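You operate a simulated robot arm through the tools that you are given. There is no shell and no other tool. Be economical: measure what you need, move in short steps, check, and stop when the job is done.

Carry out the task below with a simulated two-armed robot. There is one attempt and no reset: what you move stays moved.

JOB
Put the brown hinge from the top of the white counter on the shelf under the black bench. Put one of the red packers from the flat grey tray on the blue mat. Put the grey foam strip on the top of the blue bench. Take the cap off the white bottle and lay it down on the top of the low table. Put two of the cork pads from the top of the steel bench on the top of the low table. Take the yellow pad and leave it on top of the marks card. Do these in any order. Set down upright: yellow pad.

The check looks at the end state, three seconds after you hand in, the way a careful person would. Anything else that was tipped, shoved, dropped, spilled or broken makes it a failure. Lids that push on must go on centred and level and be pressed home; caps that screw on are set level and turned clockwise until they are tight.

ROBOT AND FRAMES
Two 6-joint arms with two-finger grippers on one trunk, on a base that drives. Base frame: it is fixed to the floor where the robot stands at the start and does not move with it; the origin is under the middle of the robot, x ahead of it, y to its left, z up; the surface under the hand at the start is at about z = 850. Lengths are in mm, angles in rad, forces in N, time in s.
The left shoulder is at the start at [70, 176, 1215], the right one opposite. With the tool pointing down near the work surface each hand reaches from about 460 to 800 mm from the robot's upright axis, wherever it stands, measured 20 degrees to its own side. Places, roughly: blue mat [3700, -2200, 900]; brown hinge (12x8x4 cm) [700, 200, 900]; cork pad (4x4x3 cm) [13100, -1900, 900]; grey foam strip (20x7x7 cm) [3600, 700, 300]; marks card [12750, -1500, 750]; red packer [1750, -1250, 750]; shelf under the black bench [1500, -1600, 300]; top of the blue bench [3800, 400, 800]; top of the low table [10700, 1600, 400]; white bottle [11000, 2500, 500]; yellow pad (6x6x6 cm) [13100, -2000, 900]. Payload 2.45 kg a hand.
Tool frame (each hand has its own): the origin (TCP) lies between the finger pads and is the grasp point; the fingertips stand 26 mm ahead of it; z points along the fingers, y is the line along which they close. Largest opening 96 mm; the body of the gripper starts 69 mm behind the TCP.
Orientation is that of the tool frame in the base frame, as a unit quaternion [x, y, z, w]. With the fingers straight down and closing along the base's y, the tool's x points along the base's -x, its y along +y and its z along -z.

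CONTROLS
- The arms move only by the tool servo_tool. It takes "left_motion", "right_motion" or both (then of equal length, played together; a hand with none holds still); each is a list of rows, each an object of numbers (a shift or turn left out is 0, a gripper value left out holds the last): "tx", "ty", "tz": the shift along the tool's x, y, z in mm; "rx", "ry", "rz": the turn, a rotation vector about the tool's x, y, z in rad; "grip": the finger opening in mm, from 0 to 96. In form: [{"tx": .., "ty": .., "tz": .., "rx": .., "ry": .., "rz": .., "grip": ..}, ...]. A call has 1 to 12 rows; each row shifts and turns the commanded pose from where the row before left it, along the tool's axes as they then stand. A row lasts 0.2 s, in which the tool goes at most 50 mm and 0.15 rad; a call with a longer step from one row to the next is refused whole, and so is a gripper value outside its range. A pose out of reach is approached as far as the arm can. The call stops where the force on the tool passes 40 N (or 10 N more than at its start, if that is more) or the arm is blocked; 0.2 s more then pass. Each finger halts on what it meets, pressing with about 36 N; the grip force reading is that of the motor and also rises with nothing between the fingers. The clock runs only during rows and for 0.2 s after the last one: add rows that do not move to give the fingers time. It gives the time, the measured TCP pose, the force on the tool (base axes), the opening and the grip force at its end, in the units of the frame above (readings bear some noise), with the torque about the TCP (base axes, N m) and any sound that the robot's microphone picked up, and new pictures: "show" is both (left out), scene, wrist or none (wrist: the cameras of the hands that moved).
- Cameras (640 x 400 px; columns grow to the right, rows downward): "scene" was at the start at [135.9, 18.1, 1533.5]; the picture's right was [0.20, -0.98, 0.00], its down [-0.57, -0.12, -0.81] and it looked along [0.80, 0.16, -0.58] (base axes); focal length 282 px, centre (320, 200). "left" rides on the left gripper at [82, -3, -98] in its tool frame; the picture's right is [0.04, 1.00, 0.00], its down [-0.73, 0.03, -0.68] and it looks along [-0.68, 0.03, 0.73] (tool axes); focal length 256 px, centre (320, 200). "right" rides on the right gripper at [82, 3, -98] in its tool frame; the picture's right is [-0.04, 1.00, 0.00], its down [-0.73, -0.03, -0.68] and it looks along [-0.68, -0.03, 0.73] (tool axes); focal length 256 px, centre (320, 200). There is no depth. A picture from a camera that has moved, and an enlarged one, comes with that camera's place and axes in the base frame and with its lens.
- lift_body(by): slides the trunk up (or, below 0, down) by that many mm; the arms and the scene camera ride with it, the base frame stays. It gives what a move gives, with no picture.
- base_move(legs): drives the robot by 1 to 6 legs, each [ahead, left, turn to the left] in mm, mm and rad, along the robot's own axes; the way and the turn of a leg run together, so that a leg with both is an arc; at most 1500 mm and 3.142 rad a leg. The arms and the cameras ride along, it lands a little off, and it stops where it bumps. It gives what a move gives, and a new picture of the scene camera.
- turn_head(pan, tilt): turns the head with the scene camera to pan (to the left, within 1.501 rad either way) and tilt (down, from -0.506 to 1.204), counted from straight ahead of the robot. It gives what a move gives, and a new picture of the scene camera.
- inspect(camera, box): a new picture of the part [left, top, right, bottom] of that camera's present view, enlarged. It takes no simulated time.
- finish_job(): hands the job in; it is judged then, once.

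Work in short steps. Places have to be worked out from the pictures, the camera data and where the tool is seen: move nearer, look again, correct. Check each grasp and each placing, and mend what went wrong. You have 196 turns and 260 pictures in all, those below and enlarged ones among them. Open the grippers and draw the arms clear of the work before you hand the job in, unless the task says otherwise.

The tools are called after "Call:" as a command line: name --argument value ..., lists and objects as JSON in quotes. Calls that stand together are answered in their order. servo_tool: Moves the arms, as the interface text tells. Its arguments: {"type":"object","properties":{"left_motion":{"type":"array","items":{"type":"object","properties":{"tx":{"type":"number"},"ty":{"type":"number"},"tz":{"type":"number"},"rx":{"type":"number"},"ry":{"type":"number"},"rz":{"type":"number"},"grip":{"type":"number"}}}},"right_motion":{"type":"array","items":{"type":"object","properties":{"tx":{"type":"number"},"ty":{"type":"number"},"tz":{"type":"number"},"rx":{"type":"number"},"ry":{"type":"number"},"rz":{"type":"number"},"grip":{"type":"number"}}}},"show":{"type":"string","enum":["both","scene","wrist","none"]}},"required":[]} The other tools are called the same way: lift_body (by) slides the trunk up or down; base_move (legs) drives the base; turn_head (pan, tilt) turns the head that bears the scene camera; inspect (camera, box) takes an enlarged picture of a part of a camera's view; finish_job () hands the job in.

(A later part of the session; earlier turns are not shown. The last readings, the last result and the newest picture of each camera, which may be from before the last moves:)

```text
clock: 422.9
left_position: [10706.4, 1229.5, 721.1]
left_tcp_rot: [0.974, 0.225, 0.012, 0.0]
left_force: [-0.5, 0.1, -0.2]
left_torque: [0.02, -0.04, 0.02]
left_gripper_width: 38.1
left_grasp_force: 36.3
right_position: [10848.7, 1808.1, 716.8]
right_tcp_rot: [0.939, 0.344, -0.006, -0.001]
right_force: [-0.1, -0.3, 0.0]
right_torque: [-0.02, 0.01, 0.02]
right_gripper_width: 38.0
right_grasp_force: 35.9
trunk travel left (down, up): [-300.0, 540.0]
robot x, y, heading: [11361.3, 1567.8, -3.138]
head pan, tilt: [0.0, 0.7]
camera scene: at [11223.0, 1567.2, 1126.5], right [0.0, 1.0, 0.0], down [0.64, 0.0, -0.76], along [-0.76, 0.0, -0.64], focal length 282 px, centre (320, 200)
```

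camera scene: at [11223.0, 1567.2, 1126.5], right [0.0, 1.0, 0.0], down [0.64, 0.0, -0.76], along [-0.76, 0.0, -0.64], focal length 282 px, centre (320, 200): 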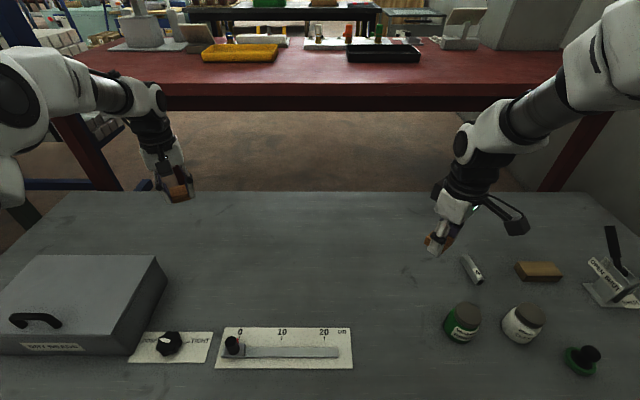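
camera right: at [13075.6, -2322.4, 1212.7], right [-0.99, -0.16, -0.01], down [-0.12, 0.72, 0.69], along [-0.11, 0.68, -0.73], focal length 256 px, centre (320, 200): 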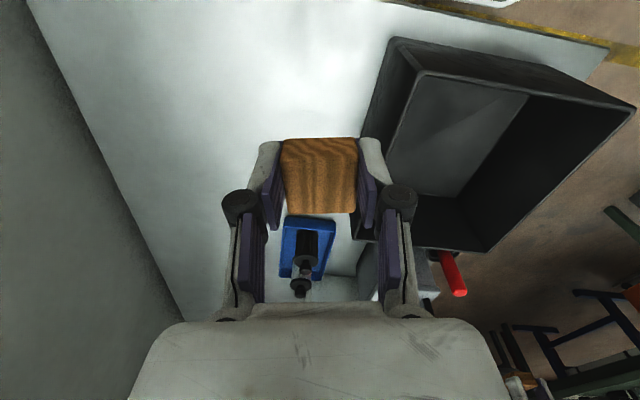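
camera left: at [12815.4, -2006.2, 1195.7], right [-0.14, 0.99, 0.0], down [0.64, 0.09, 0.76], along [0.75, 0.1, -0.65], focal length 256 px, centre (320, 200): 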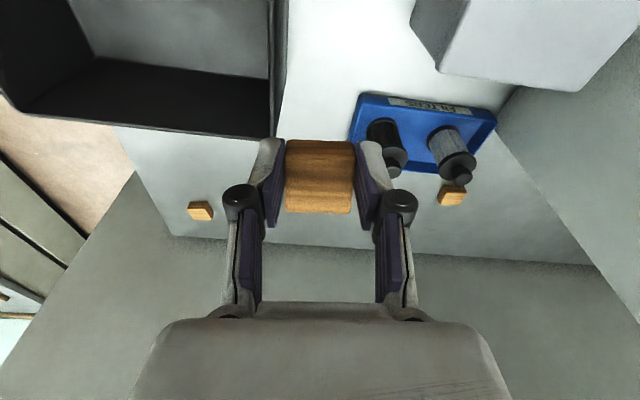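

Large free area in the table's middle. Move both hands over their spots and lower to ~z 495.

Call:
servo_tool --left_motion '[{"tx": 18.6, "ty": -38}, {"tx": 18.6, "ty": -38}, {"tx": 18.6, "ty": -38}, {"tx": 18.6, "ty": -38}, {"tz": 45}, {"tz": 45}, {"tz": 45}, {"tz": 45}, {"tz": 45}]' --right_motion '[{"tx": -26, "ty": 13}, {"tx": -26, "ty": 13}, {"tx": -26, "ty": 13}, {"tx": -26, "ty": 13}, {"tz": 45}, {"tz": 45}, {"tz": 45}, {"tz": 45}, {"tz": 45}]' --show "scene"

```text
clock: 424.9
left_position: [10706.3, 1400.6, 493.1]
left_tcp_rot: [0.974, 0.225, 0.012, 0.0]
left_force: [-0.7, 0.6, 0.6]
left_torque: [-0.03, -0.01, 0.01]
left_gripper_width: 38.2
left_grasp_force: 35.8
right_position: [10796.8, 1703.5, 490.4]
right_tcp_rot: [0.939, 0.345, -0.004, -0.001]
right_force: [0.0, 0.1, 0.2]
right_torque: [-0.02, 0.0, 0.01]
right_gripper_width: 37.8
right_grasp_force: 36.1
trunk travel left (down, up): [-300.0, 540.0]
robot x, y, heading: [11359.8, 1563.8, -3.14]
head pan, tilt: [0.0, 0.7]
camera scene: at [11221.6, 1567.3, 1126.4], right [-0.01, 1.0, 0.0], down [0.65, 0.0, -0.76], along [-0.76, 0.0, -0.65], focal length 282 px, centre (320, 200)
```

scene: 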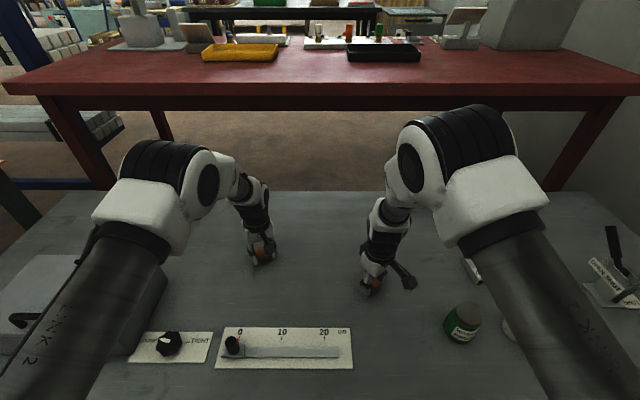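

Lower the right hand to contact first.

Call:
servo_tool --right_motion '[{"tz": 20}, {"tz": 15}, {"tz": 10}, {"tz": 5}, {"tz": 5}, {"tz": 5}, {"tz": 5}, {"tz": 5}, {"tz": 5}, {"tz": 5}]' --show "wrist"

Call:
servo_tool --left_motion '[{"tz": 20}, {"tz": 15}, {"tz": 8}, {"tz": 5}, {"tz": 5}, {"tz": 5}, {"tz": 5}, {"tz": 5}, {"tz": 5}, {"tz": 5}]' --show "wrist"

```text
clock: 425.3
left_position: [10708.8, 1401.3, 493.6]
left_tcp_rot: [0.975, 0.224, 0.013, 0.0]
left_force: [-0.6, 0.0, 0.0]
left_torque: [-0.03, -0.03, 0.03]
left_gripper_width: 38.1
left_grasp_force: 36.6
right_position: [10798.8, 1702.4, 475.8]
right_tcp_rot: [0.939, 0.344, -0.005, 0.0]
right_force: [4.5, -0.5, 11.5]
right_torque: [-0.12, -0.21, 0.03]
right_gripper_width: 38.1
right_grasp_force: 35.8
trunk travel left (down, up): [-300.0, 540.0]
robot x, y, heading: [11360.1, 1565.9, -3.134]
head pan, tilt: [0.0, 0.7]
stopped in row 2 (right hand): the force on the tool passed its limit at 65 N (the readings are from after the stop); the commanded pose is now the measured one
camera right: at [10863.5, 1752.8, 572.1], right [0.61, -0.79, 0.0], down [-0.57, -0.45, 0.69], along [-0.54, -0.42, -0.73], focal length 256 px, centre (320, 200)
```

right: 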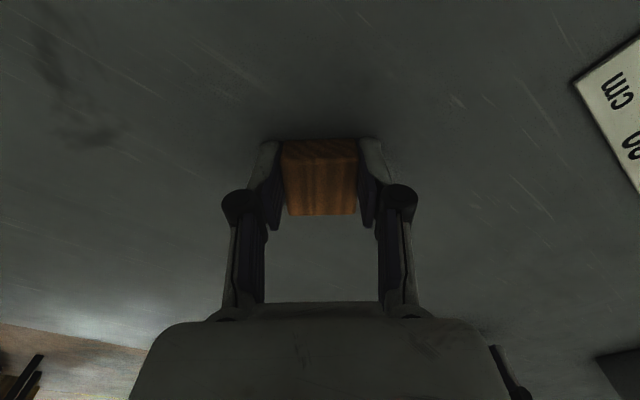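

```text
clock: 425.8
left_position: [10706.3, 1398.7, 475.3]
left_tcp_rot: [0.974, 0.226, 0.008, -0.001]
left_force: [10.2, 0.4, 24.2]
left_torque: [0.12, -0.03, -0.09]
left_gripper_width: 37.9
left_grasp_force: 36.1
right_position: [10799.3, 1702.9, 476.1]
right_tcp_rot: [0.939, 0.344, -0.007, 0.0]
right_force: [-0.1, -0.2, -1.1]
right_torque: [0.01, 0.02, 0.0]
right_gripper_width: 38.2
right_grasp_force: 36.3
trunk travel left (down, up): [-300.0, 540.0]
robot x, y, heading: [11359.5, 1568.4, -3.133]
head pan, tilt: [0.0, 0.7]
stopped in row 2 (left hand): the force on the tool passed its limit at 107 N (the readings are from after the stop); the commanded pose is now the measured one
camera left: at [10777.3, 1438.5, 575.7], right [0.47, -0.88, 0.0], down [-0.66, -0.35, 0.67], along [-0.59, -0.32, -0.74], focal length 256 px, centre (320, 200)
```

left: 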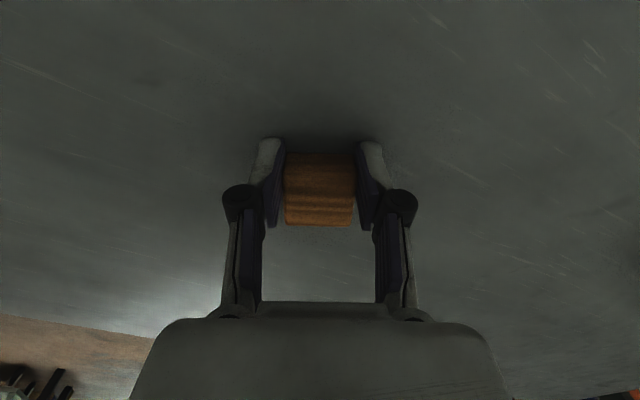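

Table is at ≈z 448; both corks touch. Ease down 2 mm and release both, then rise.

Call:
servo_tool --left_motion '[{}, {"grip": 60}, {}, {}, {"tz": -20}, {"tz": -40}, {"tz": -40}, {"tz": -40}]' --right_motion '[{"tz": 2}, {"grip": 60}, {}, {}, {"tz": -20}, {"tz": -40}, {"tz": -40}, {"tz": -40}]' --show "both"

```text
clock: 427.6
left_position: [10701.4, 1400.8, 612.4]
left_tcp_rot: [0.974, 0.226, 0.01, -0.002]
left_force: [0.3, 0.8, 0.8]
left_torque: [0.02, 0.0, -0.02]
left_gripper_width: 60.0
left_grasp_force: 0.1
right_position: [10798.5, 1699.2, 615.0]
right_tcp_rot: [0.939, 0.343, -0.005, 0.0]
right_force: [0.3, -0.3, -0.1]
right_torque: [-0.04, -0.01, 0.02]
right_gripper_width: 60.4
right_grasp_force: 0.1
trunk travel left (down, up): [-300.0, 540.0]
robot x, y, heading: [11361.5, 1568.0, -3.137]
head pan, tilt: [0.0, 0.7]
camera scene: at [11224.3, 1567.1, 1126.6], right [-0.01, 1.0, 0.0], down [0.64, 0.0, -0.77], along [-0.77, 0.0, -0.64], focal length 282 px, centre (320, 200)
camera right: at [10863.8, 1751.2, 710.4], right [0.61, -0.79, 0.0], down [-0.57, -0.45, 0.69], along [-0.54, -0.42, -0.73], focal length 256 px, centre (320, 200)
camera left: at [10771.7, 1438.8, 712.4], right [0.47, -0.88, 0.0], down [-0.66, -0.35, 0.66], along [-0.58, -0.32, -0.75], focal length 256 px, centre (320, 200)
```

scene: 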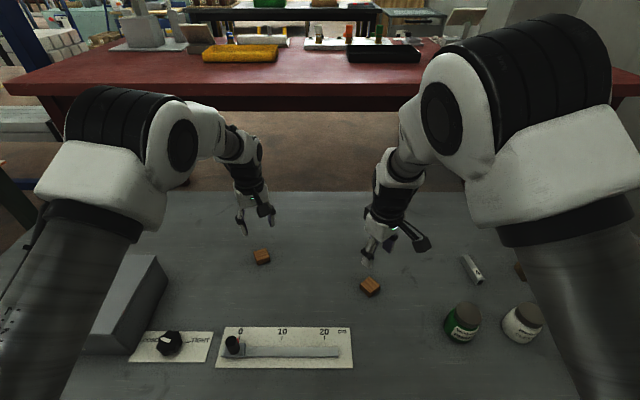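
right: 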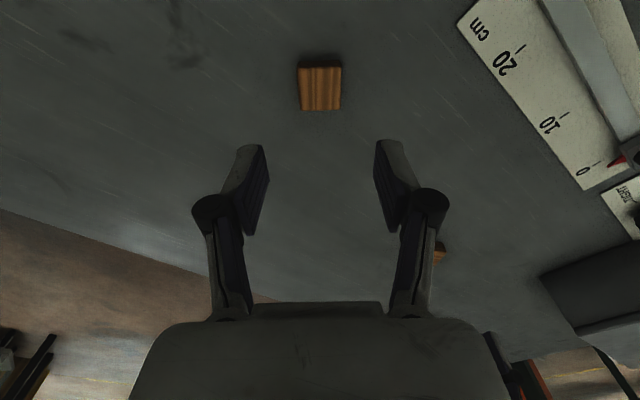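
left: 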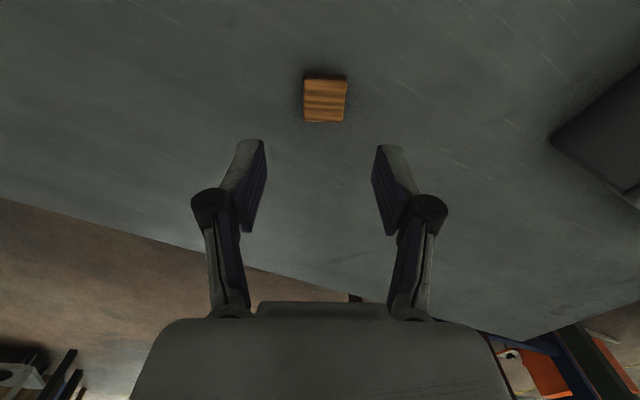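

Both corks are on the table. Raise the hands, back off and move toward the white bottle for a look.

Call:
servo_tool --left_motion '[{"tz": -45}, {"tz": -45}, {"tz": -45}]' --right_motion '[{"tz": -45}, {"tz": -45}, {"tz": -45}]' --show "none"

Call:
base_move --legs '[[-250, 0, 0], [0, -550, 0]]'

Call:
turn_head --pan -0.35 --tilt 0.6

```text
clock: 428.4
left_position: [10702.5, 1397.4, 747.4]
left_tcp_rot: [0.974, 0.224, 0.009, -0.002]
left_force: [0.7, 0.5, -0.6]
left_torque: [-0.01, -0.01, -0.04]
left_gripper_width: 59.9
left_grasp_force: 0.1
right_position: [10803.9, 1700.5, 748.3]
right_tcp_rot: [0.939, 0.343, -0.005, 0.0]
right_force: [0.5, -0.1, 0.5]
right_torque: [-0.02, 0.0, 0.04]
right_gripper_width: 59.7
right_grasp_force: 0.1
trunk travel left (down, up): [-300.0, 540.0]
robot x, y, heading: [11358.1, 1567.0, -3.138]
head pan, tilt: [0.0, 0.7]
```

```text
clock: 433.0
left_position: [10938.1, 1947.8, 746.3]
left_tcp_rot: [0.974, 0.228, 0.01, 0.0]
left_force: [-0.3, -0.3, 0.2]
left_torque: [-0.03, -0.01, 0.01]
left_gripper_width: 60.0
left_grasp_force: 0.1
right_position: [11038.4, 2251.6, 747.2]
right_tcp_rot: [0.938, 0.346, -0.004, -0.001]
right_force: [0.0, 0.4, 0.7]
right_torque: [-0.04, 0.03, 0.01]
right_gripper_width: 60.1
right_grasp_force: 0.0
trunk travel left (down, up): [-300.0, 540.0]
robot x, y, heading: [11597.3, 2122.3, -3.128]
head pan, tilt: [0.0, 0.7]
camera scene: at [11459.7, 2121.2, 1126.5], right [-0.01, 1.0, 0.0], down [0.64, 0.01, -0.76], along [-0.76, -0.01, -0.64], focal length 282 px, centre (320, 200)
```

scene: 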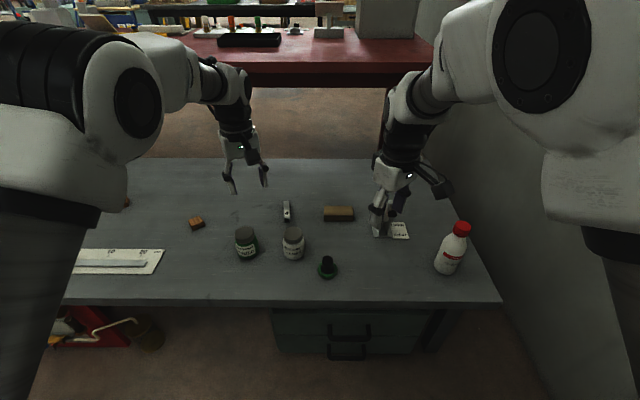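

```text
clock: 433.8
left_position: [10939.8, 1948.1, 745.5]
left_tcp_rot: [0.973, 0.229, 0.011, -0.002]
left_force: [0.0, 0.7, -0.9]
left_torque: [-0.01, 0.0, -0.03]
left_gripper_width: 60.0
left_grasp_force: 0.1
right_position: [11037.2, 2251.5, 747.5]
right_tcp_rot: [0.938, 0.347, -0.005, 0.0]
right_force: [0.1, 0.1, -0.6]
right_torque: [-0.01, 0.02, -0.04]
right_gripper_width: 59.6
right_grasp_force: 0.1
trunk travel left (down, up): [-300.0, 540.0]
robot x, y, heading: [11593.1, 2118.3, -3.128]
head pan, tilt: [-0.351, 0.6]
camera scene: at [11461.3, 2151.1, 1135.1], right [0.33, 0.94, 0.0], down [0.53, -0.19, -0.82], along [-0.78, 0.27, -0.57], focal length 282 px, centre (320, 200)
```

scene: 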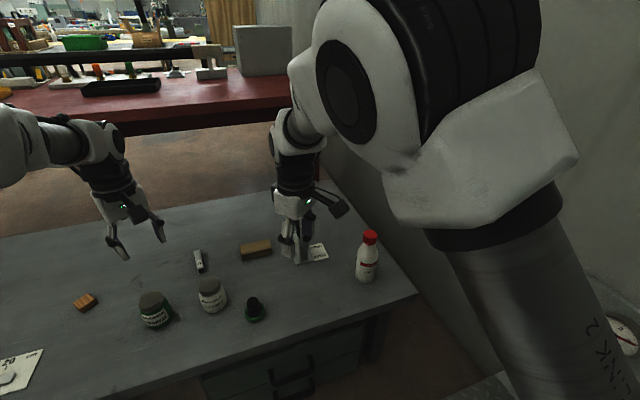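

Zoom in on the bottle.

Call:
inspect --camera "scene" --box '[320, 215, 432, 285]'

```text
5.71 times, centred on (376, 250) of scene
camera zoom: at [11461.3, 2151.1, 1135.1], right [0.33, 0.94, 0.0], down [0.53, -0.19, -0.82], along [-0.78, 0.27, -0.57], focal length 1609 px, centre (0, -86)
```

zoom: 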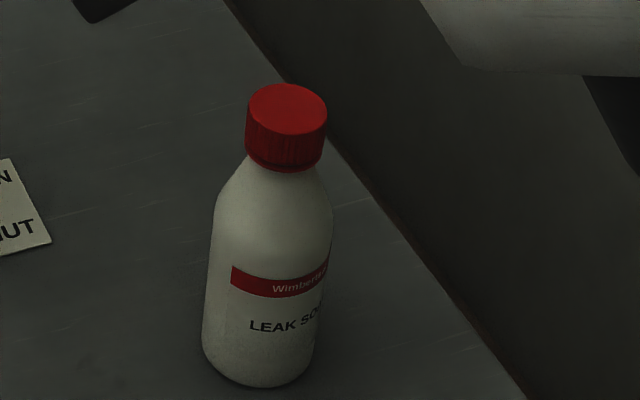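

Bottle at ≈[10963,2466], ~61 mm body, 38 mm red screw cap, top z≈625. I'll hold the body with the left hand (tilted) and unscrew with the right. Reposition: heading ~2.5 rad.

Call:
base_move --legs '[[0, 0, -0.655], [73, 100, 0]]'

Call:
servo_tool --left_motion '[{"tx": 40, "rz": 0.119, "grip": 92}, {"tx": 40, "rz": 0.119}, {"tx": 40, "rz": 0.119}, {"tx": 30, "rz": 0.119}, {"rz": 0.119}, {"rz": 0.119}, {"rz": 0.119}, {"rz": 0.119}]' --show "none"

```text
clock: 436.9
left_position: [10850.8, 2354.9, 745.0]
left_tcp_rot: [0.995, -0.1, 0.01, 0.002]
left_force: [-0.7, -0.1, -1.3]
left_torque: [-0.02, -0.02, -0.01]
left_gripper_width: 60.1
left_grasp_force: 0.2
right_position: [11115.9, 2534.3, 746.8]
right_tcp_rot: [1.0, 0.023, -0.003, -0.002]
right_force: [-0.4, -0.1, 1.1]
right_torque: [0.0, 0.0, -0.02]
right_gripper_width: 60.2
right_grasp_force: 0.0
trunk travel left (down, up): [-300.0, 540.0]
robot x, y, heading: [11478.9, 2089.1, 2.489]
head pan, tilt: [-0.351, 0.6]
camera scene: at [11386.7, 2193.6, 1135.0], right [0.84, 0.54, 0.0], down [0.31, -0.48, -0.82], along [-0.44, 0.69, -0.57], focal length 282 px, centre (320, 200)
```

scene: 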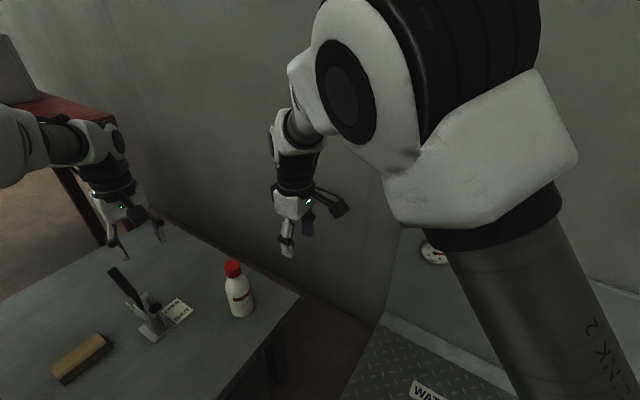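

```text
clock: 438.7
left_position: [10987.8, 2298.9, 752.5]
left_tcp_rot: [0.84, -0.542, 0.009, -0.014]
left_force: [0.0, -0.1, 0.4]
left_torque: [0.01, -0.05, 0.0]
left_gripper_width: 92.2
left_grasp_force: 0.1
right_position: [11117.2, 2535.2, 747.9]
right_tcp_rot: [1.0, 0.023, -0.005, -0.001]
right_force: [-0.5, -0.3, 0.1]
right_torque: [-0.02, -0.02, -0.02]
right_gripper_width: 60.0
right_grasp_force: 0.0
trunk travel left (down, up): [-300.0, 540.0]
robot x, y, heading: [11475.0, 2089.3, 2.493]
head pan, tilt: [-0.351, 0.6]
```

Left tool faces the bottle direction. Back the base 60 mm for elbow room and tilt the left tool by 45°.

Call:
base_move --legs '[[-60, 0, 0]]'

Call:
servo_tool --left_motion '[{"ry": -0.131, "tx": -15}, {"ry": -0.131, "tx": -15}, {"ry": -0.131, "tx": -15}, {"ry": -0.131}, {"ry": -0.131}, {"ry": -0.131}, {}]' --show "wrist"

```text
clock: 439.6
left_position: [11036.7, 2261.7, 752.6]
left_tcp_rot: [0.841, -0.541, 0.009, -0.013]
left_force: [0.6, -0.5, -0.1]
left_torque: [0.06, 0.05, 0.0]
left_gripper_width: 92.0
left_grasp_force: 0.1
right_position: [11165.5, 2497.3, 749.1]
right_tcp_rot: [1.0, 0.023, -0.005, -0.003]
right_force: [0.5, 0.2, -0.1]
right_torque: [0.02, 0.0, -0.01]
right_gripper_width: 59.9
right_grasp_force: 0.1
trunk travel left (down, up): [-300.0, 540.0]
robot x, y, heading: [11530.8, 2054.7, 2.497]
head pan, tilt: [-0.351, 0.6]
camera scene: at [11437.4, 2156.4, 1135.4], right [0.84, 0.54, 0.0], down [0.3, -0.47, -0.83], along [-0.45, 0.69, -0.56], focal length 282 px, centre (320, 200)
```

scene: 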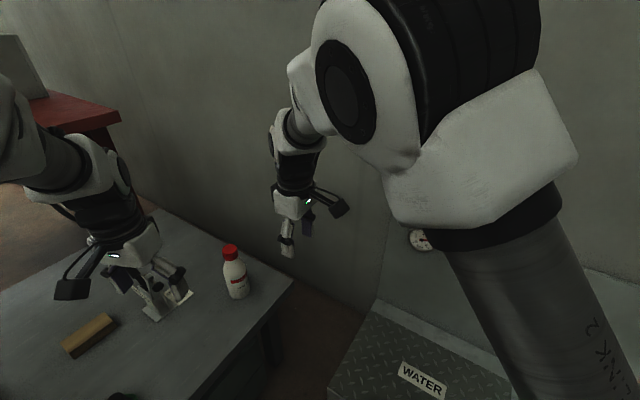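

```text
clock: 441.2
left_position: [11018.3, 2302.2, 757.5]
left_tcp_rot: [0.78, -0.495, -0.313, -0.219]
left_force: [0.0, 0.3, -0.5]
left_torque: [0.01, -0.03, 0.01]
left_gripper_width: 92.1
left_grasp_force: 0.1
right_position: [11163.3, 2496.9, 748.0]
right_tcp_rot: [1.0, 0.023, -0.005, -0.002]
right_force: [-0.6, 0.4, 0.2]
right_torque: [0.0, 0.01, 0.03]
right_gripper_width: 60.0
right_grasp_force: 0.1
trunk travel left (down, up): [-300.0, 540.0]
robot x, y, heading: [11523.5, 2050.8, 2.492]
head pan, tilt: [-0.351, 0.6]
camera left: at [11073.7, 2188.5, 769.9], right [-0.9, -0.44, -0.06], down [-0.07, 0.01, 1.0], along [-0.44, 0.9, -0.04], focal length 256 px, centre (320, 200)
```

left: 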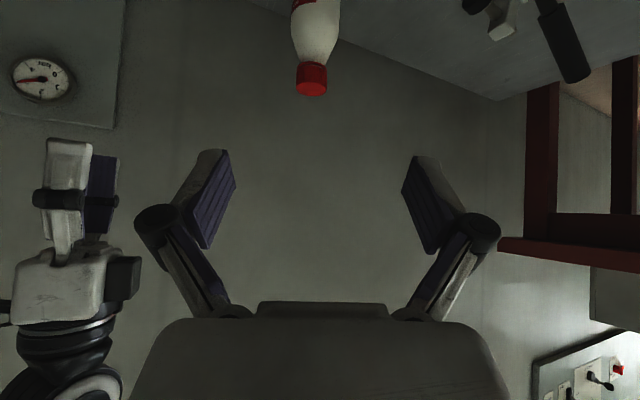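

Tilt is right; bottle lies dead ahead of the tool. Move to a pre-grasp point 100 mm short of it.

Call:
servo_tool --left_motion '[{"tx": 9.8, "ty": -2.1, "tz": 38.6}, {"tx": 9.8, "ty": -2.1, "tz": 38.6}, {"tx": 9.8, "ty": -2.1, "tz": 38.6}, {"tx": 9.8, "ty": -2.1, "tz": 38.6}, {"tx": 9.8, "ty": -2.1, "tz": 38.6}, {}]' --show "both"

```text
clock: 442.6
left_position: [10978.8, 2393.0, 591.4]
left_tcp_rot: [0.787, -0.479, -0.316, -0.226]
left_force: [-0.1, 0.5, -0.7]
left_torque: [-0.01, -0.01, 0.0]
left_gripper_width: 92.0
left_grasp_force: 0.0
right_position: [11164.8, 2497.1, 748.0]
right_tcp_rot: [1.0, 0.023, -0.004, -0.002]
right_force: [0.1, 0.7, -0.5]
right_torque: [0.01, 0.0, 0.01]
right_gripper_width: 60.1
right_grasp_force: 0.0
trunk travel left (down, up): [-300.0, 540.0]
robot x, y, heading: [11524.8, 2052.6, 2.492]
head pan, tilt: [-0.351, 0.6]
camera scene: at [11436.5, 2157.0, 1135.2], right [0.84, 0.54, 0.0], down [0.3, -0.48, -0.83], along [-0.45, 0.69, -0.56], focal length 282 px, centre (320, 200)
camera left: at [11037.6, 2280.1, 602.2], right [-0.88, -0.46, -0.08], down [-0.09, -0.01, 1.0], along [-0.46, 0.89, -0.03], focal length 256 px, centre (320, 200)
```

scene: 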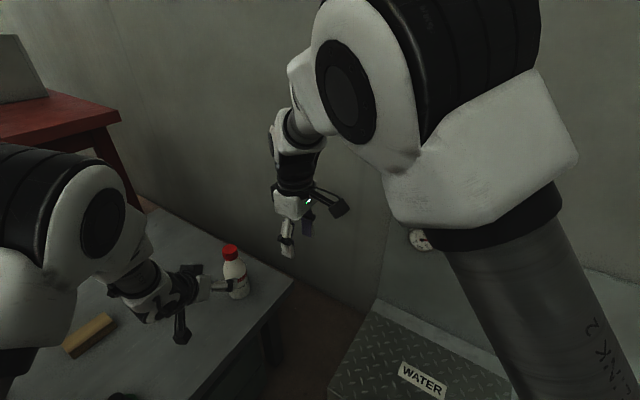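
left: 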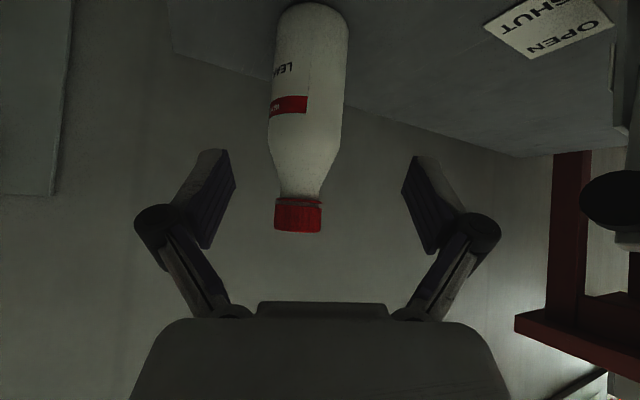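

Bottle is ~12 mm to one side of the tool plane. Correct and advance along the tool to its body (TCP z≈515).

Call:
servo_tool --left_motion '[{"ty": -12, "tx": 3.5}, {"tz": 30}, {"tz": 30}, {"tz": 25}, {"tz": 20}, {}]' --show "wrist"

```text
clock: 444.0
left_position: [10959.1, 2466.4, 512.9]
left_tcp_rot: [0.78, -0.495, -0.314, -0.219]
left_force: [-0.8, 0.1, -0.2]
left_torque: [0.03, -0.02, 0.0]
left_gripper_width: 92.0
left_grasp_force: 0.1
left hand out of reach, approached as far as the arm can: row 1
right_position: [11165.4, 2497.2, 747.9]
right_tcp_rot: [1.0, 0.024, -0.004, -0.002]
right_force: [-0.4, 0.7, 0.3]
right_torque: [0.0, 0.0, -0.02]
right_gripper_width: 60.0
right_grasp_force: 0.2
trunk travel left (down, up): [-300.0, 540.0]
robot x, y, heading: [11525.3, 2055.1, 2.492]
head pan, tilt: [-0.351, 0.6]
camera left: at [11015.1, 2352.5, 524.8], right [-0.9, -0.44, -0.06], down [-0.07, 0.01, 1.0], along [-0.44, 0.9, -0.04], focal length 256 px, centre (320, 200)
```

left: 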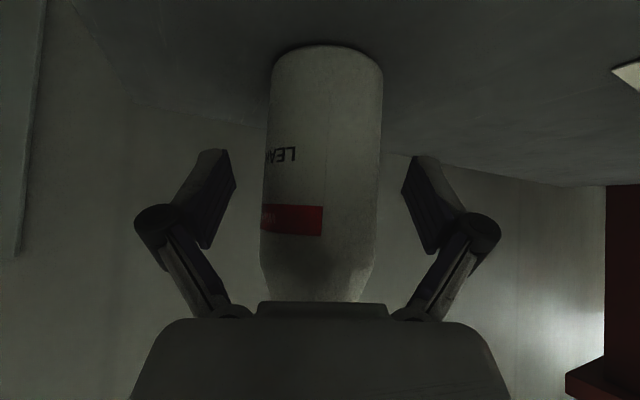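

Bottle is centred between the fingers. Close on it.

Call:
servo_tool --left_motion '[{"grip": 75}, {"grip": 68}, {"grip": 64}, {"grip": 50}, {}, {}]' --show "wrist"

```text
clock: 445.4
left_position: [10958.3, 2466.0, 511.9]
left_tcp_rot: [0.781, -0.494, -0.313, -0.219]
left_force: [-1.5, -1.0, 2.0]
left_torque: [-0.07, 0.21, 0.0]
left_gripper_width: 57.6
left_grasp_force: 36.0
right_position: [11164.3, 2495.6, 747.3]
right_tcp_rot: [1.0, 0.024, -0.005, -0.002]
right_force: [-0.9, -0.1, -0.2]
right_torque: [0.0, -0.02, 0.03]
right_gripper_width: 59.8
right_grasp_force: 0.1
trunk travel left (down, up): [-300.0, 540.0]
robot x, y, heading: [11527.0, 2052.1, 2.489]
head pan, tilt: [-0.351, 0.6]
camera left: at [11014.9, 2352.4, 525.3], right [-0.9, -0.44, -0.06], down [-0.07, 0.01, 1.0], along [-0.44, 0.9, -0.04], focal length 256 px, centre (320, 200)
```

left: 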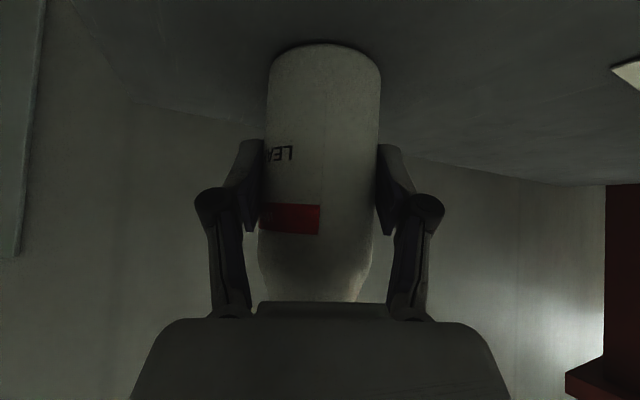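

Bottle held (57.6 mm). Bring the right hand above the cap.

Call:
servo_tool --right_motion '[{"tx": -41.3, "ty": 4, "tz": 5}, {"tx": -41.3, "ty": 4, "tz": 5}, {"tx": -41.3, "ty": 4, "tz": 5}, {"tx": -41.3, "ty": 4, "tz": 5}, {"tx": -41.3, "ty": 4, "tz": 5}, {}]' --show "wrist"

```text
clock: 446.8
left_position: [10959.9, 2466.9, 512.3]
left_tcp_rot: [0.781, -0.494, -0.313, -0.219]
left_force: [2.6, -2.1, 3.0]
left_torque: [-0.03, 0.05, -0.01]
left_gripper_width: 57.4
left_grasp_force: 36.0
right_position: [10958.9, 2465.5, 722.2]
right_tcp_rot: [1.0, 0.024, -0.004, -0.001]
right_force: [-0.1, 0.5, 0.8]
right_torque: [0.01, -0.04, -0.01]
right_gripper_width: 60.4
right_grasp_force: 0.1
trunk travel left (down, up): [-300.0, 540.0]
robot x, y, heading: [11525.4, 2052.3, 2.493]
head pan, tilt: [-0.351, 0.6]
camera right: at [11041.9, 2466.9, 819.2], right [0.01, -1.0, 0.0], down [-0.73, -0.01, 0.68], along [-0.68, 0.0, -0.73], focal length 256 px, centre (320, 200)
```

right: 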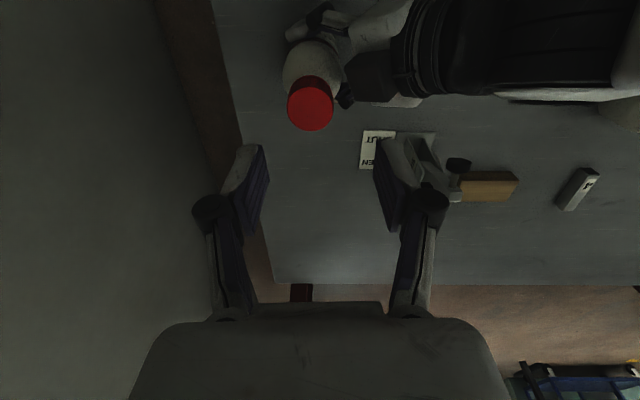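

Cap centre ≈[10960,2474]. Shift 9 mm and descend over the cap.

Call:
servo_tool --right_motion '[{"ty": -9, "tz": 30}, {"tz": 30}, {"tz": 15}, {}]' --show "wrist"

```text
clock: 447.8
left_position: [10959.2, 2466.7, 513.1]
left_tcp_rot: [0.781, -0.494, -0.314, -0.219]
left_force: [-0.1, -0.1, 0.8]
left_torque: [-0.03, 0.02, 0.01]
left_gripper_width: 57.4
left_grasp_force: 36.6
right_position: [10955.7, 2474.7, 647.3]
right_tcp_rot: [1.0, 0.023, -0.004, -0.002]
right_force: [0.2, -0.4, 0.5]
right_torque: [-0.01, 0.01, -0.01]
right_gripper_width: 59.8
right_grasp_force: 0.0
trunk travel left (down, up): [-300.0, 540.0]
robot x, y, heading: [11525.3, 2053.2, 2.492]
head pan, tilt: [-0.351, 0.6]
camera right: at [11037.3, 2476.3, 744.1], right [0.01, -1.0, 0.0], down [-0.73, -0.01, 0.69], along [-0.69, 0.0, -0.73], focal length 256 px, centre (320, 200)
```

right: 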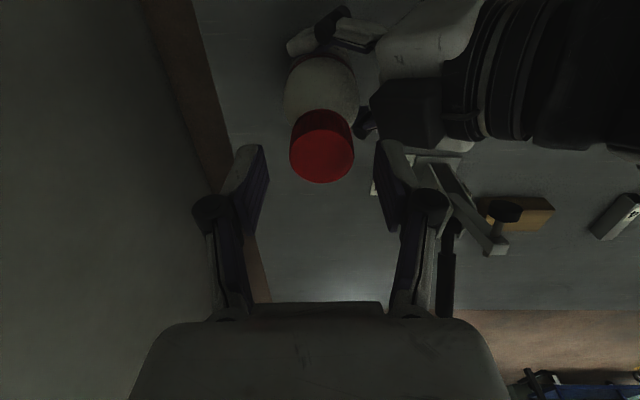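

Aligned. Narrow to 50 mm, descend 23 mm, then grip the cap.

Call:
servo_tool --right_motion '[{"grip": 50}, {"tz": 10}, {"tz": 8}, {"tz": 5}, {"grip": 20}, {}, {}, {}]' --show "wrist"

```text
clock: 449.6
left_position: [10958.1, 2466.6, 512.6]
left_tcp_rot: [0.781, -0.494, -0.313, -0.218]
left_force: [-1.5, 2.2, -8.0]
left_torque: [-0.36, -0.13, 0.02]
left_gripper_width: 57.5
left_grasp_force: 35.3
right_position: [10956.6, 2475.4, 625.7]
right_tcp_rot: [1.0, 0.023, -0.004, -0.002]
right_force: [2.1, -4.0, 10.3]
right_torque: [-0.12, -0.08, 0.01]
right_gripper_width: 35.7
right_grasp_force: 35.8
trunk travel left (down, up): [-300.0, 540.0]
robot x, y, heading: [11526.8, 2049.7, 2.491]
head pan, tilt: [-0.351, 0.6]
camera right: at [11039.3, 2475.7, 722.3], right [0.01, -1.0, 0.0], down [-0.73, -0.01, 0.69], along [-0.69, 0.0, -0.73], focal length 256 px, centre (320, 200)
```

right: 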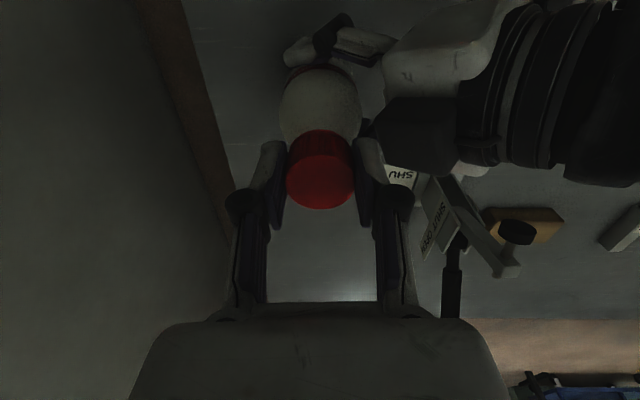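

Cap gripped (35.7 mm). Turn counter-clockwise.

Call:
servo_tool --right_motion '[{"rz": -0.1}, {"rz": -0.15}, {"rz": -0.15}, {"rz": -0.15, "tz": -0.3}, {"rz": -0.15, "tz": -0.3}, {"rz": -0.15, "tz": -0.3}, {"rz": -0.15, "tz": -0.3}, {"rz": -0.15, "tz": -0.3}, {"rz": -0.15, "tz": -0.3}, {"rz": -0.15, "tz": -0.3}, {"rz": -0.15, "tz": -0.3}]' --show "wrist"

```text
clock: 452.0
left_position: [10959.4, 2466.9, 513.0]
left_tcp_rot: [0.781, -0.494, -0.313, -0.219]
left_force: [17.0, 2.2, -0.4]
left_torque: [-0.3, 1.53, -0.13]
left_gripper_width: 57.7
left_grasp_force: 36.2
right_position: [10957.1, 2476.9, 627.4]
right_tcp_rot: [0.679, 0.734, -0.002, -0.003]
right_force: [-16.2, -3.1, -0.2]
right_torque: [-0.06, 0.43, -0.08]
right_gripper_width: 35.7
right_grasp_force: 35.4
trunk travel left (down, up): [-300.0, 540.0]
robot x, y, heading: [11526.3, 2050.5, 2.494]
head pan, tilt: [-0.351, 0.6]
camera right: at [10954.6, 2558.3, 725.3], right [1.0, 0.04, -0.01], down [0.03, -0.74, 0.68], along [0.02, -0.68, -0.74], focal length 256 px, centre (320, 200)
```

right: 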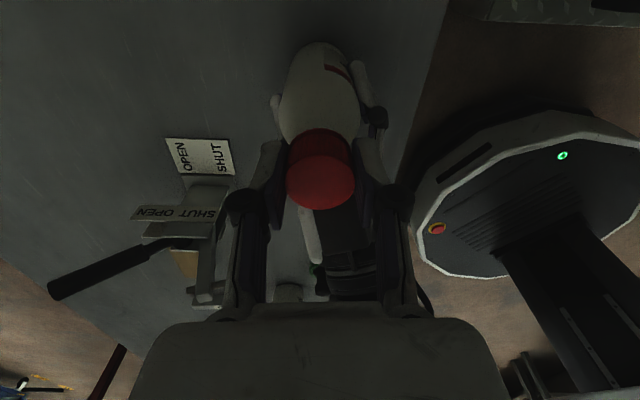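

Turned ~1.6 rad. Check with the left camera whether the bottle stayed still.

Call:
inspect --camera "left" --box '[160, 0, 480, 400]'

```text
1.00 times, centred on (320, 200) of left (not enlarged: the box is as wide or as high as the picture)
camera zoom: at [11014.8, 2352.7, 525.0], right [-0.9, -0.44, -0.06], down [-0.07, 0.01, 1.0], along [-0.44, 0.9, -0.04], focal length 256 px, centre (320, 200)
```

zoom: 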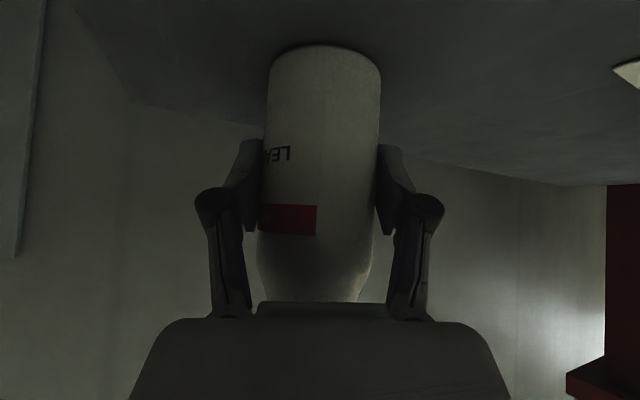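

Bottle held still; the cap turned. Re-grip for another stroke: open, turn back, close, turn again.

Call:
servo_tool --right_motion '[{"grip": 50}, {}, {"rz": 0.148}, {"rz": 0.148}, {"rz": 0.148}, {"rz": 0.148}, {"rz": 0.148}, {"rz": 0.148}, {"rz": 0.148}, {"rz": 0.148}, {"rz": 0.148}, {"rz": 0.148}]' --show "none"

Call:
servo_tool --right_motion '[{"grip": 20}, {}, {}, {"rz": -0.148, "tz": -0.3}, {"rz": -0.148, "tz": -0.3}, {"rz": -0.148, "tz": -0.3}, {"rz": -0.148, "tz": -0.3}, {"rz": -0.148, "tz": -0.3}, {"rz": -0.148, "tz": -0.3}, {"rz": -0.148, "tz": -0.3}, {"rz": -0.148, "tz": -0.3}, {"rz": -0.148, "tz": -0.3}]' --show "none"

```text
clock: 454.6
left_position: [10958.9, 2466.9, 512.7]
left_tcp_rot: [0.781, -0.494, -0.313, -0.219]
left_force: [-2.3, -1.4, -0.2]
left_torque: [0.08, -0.09, -0.06]
left_gripper_width: 57.6
left_grasp_force: 36.6
right_position: [10958.3, 2477.9, 628.4]
right_tcp_rot: [0.997, 0.082, -0.003, -0.002]
right_force: [1.6, 0.9, 1.6]
right_torque: [-0.04, -0.09, 0.05]
right_gripper_width: 50.0
right_grasp_force: 0.0
trunk travel left (down, up): [-300.0, 540.0]
robot x, y, heading: [11524.6, 2053.9, 2.493]
head pan, tilt: [-0.351, 0.6]
```

```text
clock: 457.2
left_position: [10957.9, 2465.8, 511.4]
left_tcp_rot: [0.78, -0.495, -0.314, -0.22]
left_force: [20.4, -1.4, 4.1]
left_torque: [0.13, 1.77, -0.19]
left_gripper_width: 58.0
left_grasp_force: 35.6
right_position: [10957.5, 2477.8, 630.7]
right_tcp_rot: [0.732, 0.681, -0.001, -0.005]
right_force: [-21.3, 1.6, -8.3]
right_torque: [0.09, 0.65, -0.04]
right_gripper_width: 35.9
right_grasp_force: 36.0
trunk travel left (down, up): [-300.0, 540.0]
robot x, y, heading: [11526.4, 2054.2, 2.492]
head pan, tilt: [-0.351, 0.6]
```

Nearly half a turn so far. Test by a gentle 3 mm lift.

Call:
servo_tool --right_motion '[{"tz": -1.5}, {"tz": -1.5}, {}]' --show "none"

```text
clock: 458.0
left_position: [10957.6, 2467.2, 512.9]
left_tcp_rot: [0.781, -0.494, -0.314, -0.219]
left_force: [13.0, -2.6, 18.9]
left_torque: [0.09, 1.29, -0.09]
left_gripper_width: 58.2
left_grasp_force: 36.2
right_position: [10958.0, 2477.9, 633.1]
right_tcp_rot: [0.733, 0.68, -0.001, -0.002]
right_force: [-13.6, 3.5, -20.9]
right_torque: [0.47, 0.34, -0.03]
right_gripper_width: 35.6
right_grasp_force: 35.8
trunk travel left (down, up): [-300.0, 540.0]
robot x, y, heading: [11519.8, 2050.2, 2.494]
head pan, tilt: [-0.351, 0.6]
```

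Still threaded (pull rises). Relax and do further strokes.

Call:
servo_tool --right_motion '[{"tz": 2.5, "grip": 50}, {}, {"rz": 0.148}, {"rz": 0.148}, {"rz": 0.148}, {"rz": 0.148}, {"rz": 0.148}, {"rz": 0.148}, {"rz": 0.148}, {"rz": 0.148}, {"rz": 0.148}]' --show "none"

Call:
servo_tool --right_motion '[{"grip": 20}, {}, {}, {"rz": -0.15, "tz": -0.4}, {"rz": -0.15, "tz": -0.4}, {"rz": -0.15, "tz": -0.4}, {"rz": -0.15, "tz": -0.4}, {"rz": -0.15, "tz": -0.4}, {"rz": -0.15, "tz": -0.4}, {"rz": -0.15, "tz": -0.4}, {"rz": -0.15, "tz": -0.4}, {"rz": -0.15, "tz": -0.4}]' --show "none"

Call:
servo_tool --right_motion '[{"tz": 1, "grip": 50}, {}, {"rz": 0.148}, {"rz": 0.148}, {"rz": 0.148}, {"rz": 0.148}, {"rz": 0.148}, {"rz": 0.148}, {"rz": 0.148}, {"rz": 0.148}, {"rz": 0.148}]' --show "none"

Call:
servo_tool --right_motion '[{"grip": 20}, {}, {}, {"rz": -0.15, "tz": -0.4}, {"rz": -0.15, "tz": -0.4}, {"rz": -0.15, "tz": -0.4}, {"rz": -0.15, "tz": -0.4}, {"rz": -0.15, "tz": -0.4}, {"rz": -0.15, "tz": -0.4}, {"rz": -0.15, "tz": -0.4}, {"rz": -0.15, "tz": -0.4}, {"rz": -0.15, "tz": -0.4}]' --show "none"

```text
clock: 460.4
left_position: [10958.3, 2466.4, 512.0]
left_tcp_rot: [0.781, -0.494, -0.314, -0.219]
left_force: [0.5, 0.0, -3.0]
left_torque: [-0.03, -0.01, 0.0]
left_gripper_width: 57.4
left_grasp_force: 36.1
right_position: [10958.2, 2478.0, 632.6]
right_tcp_rot: [0.997, 0.082, -0.004, -0.002]
right_force: [-0.4, 0.1, 0.0]
right_torque: [0.03, -0.01, 0.0]
right_gripper_width: 49.8
right_grasp_force: 0.1
trunk travel left (down, up): [-300.0, 540.0]
robot x, y, heading: [11523.9, 2046.0, 2.494]
head pan, tilt: [-0.351, 0.6]
```

```text
clock: 463.0
left_position: [10958.6, 2466.2, 512.4]
left_tcp_rot: [0.78, -0.495, -0.313, -0.219]
left_force: [17.7, -4.0, 6.2]
left_torque: [0.24, 1.67, -0.14]
left_gripper_width: 57.7
left_grasp_force: 36.0
right_position: [10958.1, 2477.9, 635.8]
right_tcp_rot: [0.725, 0.688, -0.001, -0.004]
right_force: [-18.1, 4.0, -8.8]
right_torque: [0.43, 0.53, -0.05]
right_gripper_width: 35.5
right_grasp_force: 35.8
trunk travel left (down, up): [-300.0, 540.0]
robot x, y, heading: [11524.5, 2051.7, 2.492]
head pan, tilt: [-0.351, 0.6]
```

```text
clock: 465.4
left_position: [10958.7, 2466.5, 511.8]
left_tcp_rot: [0.781, -0.494, -0.314, -0.218]
left_force: [-0.1, -0.4, -3.2]
left_torque: [-0.03, -0.01, 0.02]
left_gripper_width: 57.4
left_grasp_force: 36.1
right_position: [10956.8, 2477.3, 634.1]
right_tcp_rot: [0.996, 0.09, -0.004, -0.002]
right_force: [-0.2, -1.4, 0.2]
right_torque: [0.0, 0.01, -0.03]
right_gripper_width: 50.3
right_grasp_force: 0.0
trunk travel left (down, up): [-300.0, 540.0]
robot x, y, heading: [11526.9, 2052.5, 2.492]
head pan, tilt: [-0.351, 0.6]
```

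```text
clock: 468.0
left_position: [10959.0, 2466.7, 510.5]
left_tcp_rot: [0.78, -0.495, -0.313, -0.219]
left_force: [13.1, -1.2, -1.3]
left_torque: [0.09, 1.2, -0.02]
left_gripper_width: 57.4
left_grasp_force: 36.0
right_position: [10957.5, 2478.6, 637.9]
right_tcp_rot: [0.719, 0.695, -0.002, -0.005]
right_force: [-13.3, 1.1, -0.5]
right_torque: [0.0, 0.34, -0.1]
right_gripper_width: 35.2
right_grasp_force: 35.9
trunk travel left (down, up): [-300.0, 540.0]
robot x, y, heading: [11524.7, 2048.1, 2.496]
head pan, tilt: [-0.351, 0.6]
```

Test lift 5 mm and look.

Call:
servo_tool --right_motion '[{"tz": -2.5}, {"tz": -2.5}, {}]' --show "wrist"

```text
clock: 468.8
left_position: [10958.3, 2466.9, 511.4]
left_tcp_rot: [0.781, -0.494, -0.314, -0.22]
left_force: [2.7, 2.9, 0.1]
left_torque: [-0.34, 0.27, -0.02]
left_gripper_width: 57.3
left_grasp_force: 36.1
right_position: [10957.5, 2477.7, 643.3]
right_tcp_rot: [0.72, 0.694, -0.002, -0.004]
right_force: [-2.5, -3.1, -1.9]
right_torque: [-0.07, 0.02, -0.02]
right_gripper_width: 35.1
right_grasp_force: 36.0
trunk travel left (down, up): [-300.0, 540.0]
robot x, y, heading: [11523.8, 2050.5, 2.497]
head pan, tilt: [-0.351, 0.6]
camera right: at [10964.4, 2558.5, 740.5], right [1.0, -0.08, -0.01], down [-0.05, -0.73, 0.68], along [-0.06, -0.68, -0.74], focal length 256 px, centre (320, 200)
```

right: 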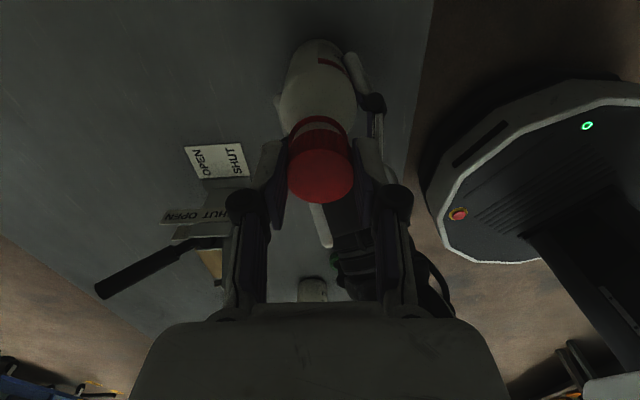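

Forces vanished and the neck shows: the cap seems free. Lift 45 mm and check.

Call:
servo_tool --right_motion '[{"tz": -10}, {"tz": -15}, {"tz": -20}, {}]' --show "wrist"

```text
clock: 469.8
left_position: [10959.0, 2467.1, 512.0]
left_tcp_rot: [0.781, -0.495, -0.313, -0.219]
left_force: [0.5, 0.7, -2.0]
left_torque: [-0.03, -0.04, 0.0]
left_gripper_width: 57.3
left_grasp_force: 36.0
right_position: [10958.3, 2478.3, 688.8]
right_tcp_rot: [0.72, 0.694, -0.002, -0.005]
right_force: [0.1, 0.9, 0.1]
right_torque: [0.02, 0.01, -0.02]
right_gripper_width: 35.1
right_grasp_force: 36.1
trunk travel left (down, up): [-300.0, 540.0]
robot x, y, heading: [11524.4, 2050.9, 2.492]
head pan, tilt: [-0.351, 0.6]
camera right: at [10964.9, 2559.0, 785.9], right [1.0, -0.08, -0.01], down [-0.05, -0.73, 0.68], along [-0.06, -0.67, -0.74], focal length 256 px, centre (320, 200)
```

right: 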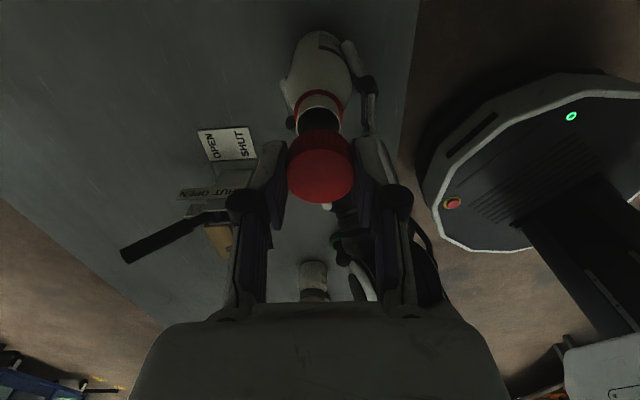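

Cap is off. Raise it further, then release the bottle with the left hand and back out along its axis.

Call:
servo_tool --left_motion '[{}, {}, {"grip": 75}, {"grip": 92}, {}, {"tz": -15}, {"tz": -25}, {"tz": -30}, {"tz": -30}, {"tz": -30}]' --right_motion '[{"tz": -35}, {"tz": -35}, {}, {}, {}, {}, {}, {}, {}, {}]' --show "scene"

```text
clock: 472.2
left_position: [10999.9, 2367.2, 569.8]
left_tcp_rot: [0.8, -0.479, -0.281, -0.225]
left_force: [-0.3, 0.4, 0.2]
left_torque: [-0.02, 0.0, 0.03]
left_gripper_width: 91.9
left_grasp_force: 0.1
right_position: [10970.5, 2477.8, 756.9]
right_tcp_rot: [0.721, 0.693, -0.001, -0.004]
right_force: [0.4, -0.2, 0.3]
right_torque: [-0.01, -0.01, 0.0]
right_gripper_width: 35.1
right_grasp_force: 35.5
right hand out of reach, approached as far as the arm can: row 1, 2
trunk travel left (down, up): [-300.0, 540.0]
robot x, y, heading: [11523.6, 2052.5, 2.49]
head pan, tilt: [-0.351, 0.6]
stopped in row 10 (left hand): the arm was blocked; the commanded pose is now the measured one
camera scene: at [11436.0, 2157.2, 1135.2], right [0.84, 0.54, 0.0], down [0.31, -0.48, -0.82], along [-0.45, 0.69, -0.57], focal length 282 px, centre (320, 200)
```

scene: 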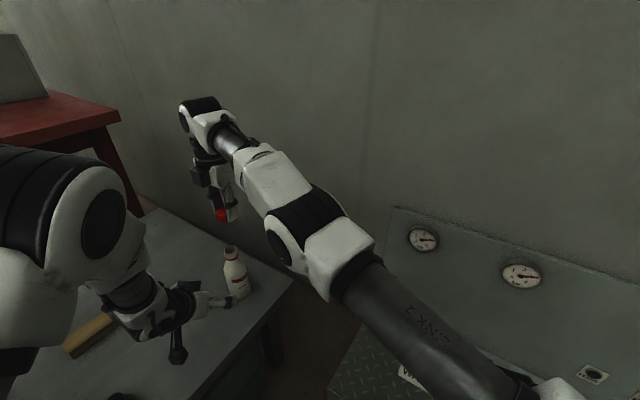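

Bottle stands open. The left arm is folded to its limit; untilt it and move it away.

Call:
servo_tool --left_motion '[{"ry": 0.131, "tz": -5}, {"ry": 0.131}, {"ry": 0.131}, {"ry": 0.131}, {"ry": 0.131}, {"tz": -40, "tx": 20}, {"tz": -40, "tx": 20}, {"tz": -40, "tx": 20}]' --show "scene"

```text
clock: 474.0
left_position: [11021.8, 2293.8, 686.8]
left_tcp_rot: [0.852, -0.519, -0.006, -0.07]
left_force: [0.4, -1.1, 0.9]
left_torque: [0.01, 0.08, 0.03]
left_gripper_width: 92.1
left_grasp_force: 0.2
right_position: [10970.0, 2479.4, 758.0]
right_tcp_rot: [0.72, 0.694, -0.001, -0.005]
right_force: [0.0, -0.8, -0.7]
right_torque: [0.1, -0.03, 0.01]
right_gripper_width: 34.8
right_grasp_force: 35.7
trunk travel left (down, up): [-300.0, 540.0]
robot x, y, heading: [11523.7, 2050.2, 2.492]
head pan, tilt: [-0.351, 0.6]
camera scene: at [11436.1, 2156.6, 1135.4], right [0.84, 0.54, 0.0], down [0.31, -0.47, -0.83], along [-0.45, 0.69, -0.56], focal length 282 px, centre (320, 200)
```

scene: 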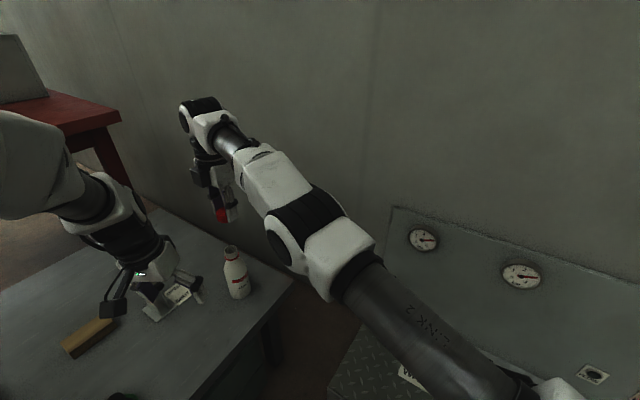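

Left is clear. Move it further aside while turning the right tool back so its camera faces away from the bottle.

Call:
servo_tool --left_motion '[{"tz": -30, "tx": 38}, {"tz": -30, "tx": 38}, {"tz": -20, "tx": 38}, {}, {}, {}, {}, {}, {}, {}]' --right_motion '[{"rz": 0.148}, {"rz": 0.148}, {"rz": 0.148}, {"rz": 0.148}, {"rz": 0.148}, {"rz": 0.148}, {"rz": 0.148}, {"rz": 0.148}, {"rz": 0.148}, {"rz": 0.148}]' --show "none"

```text
clock: 476.2
left_position: [11072.3, 2189.8, 756.9]
left_tcp_rot: [0.848, -0.527, -0.01, -0.057]
left_force: [-1.1, 0.0, -0.9]
left_torque: [0.04, 0.03, 0.01]
left_gripper_width: 92.1
left_grasp_force: 0.1
right_position: [10970.0, 2477.9, 758.5]
right_tcp_rot: [1.0, 0.025, -0.004, -0.001]
right_force: [0.1, -0.2, -0.1]
right_torque: [0.0, 0.03, 0.03]
right_gripper_width: 35.1
right_grasp_force: 35.7
trunk travel left (down, up): [-300.0, 540.0]
robot x, y, heading: [11525.0, 2055.6, 2.498]
head pan, tilt: [-0.351, 0.6]
```

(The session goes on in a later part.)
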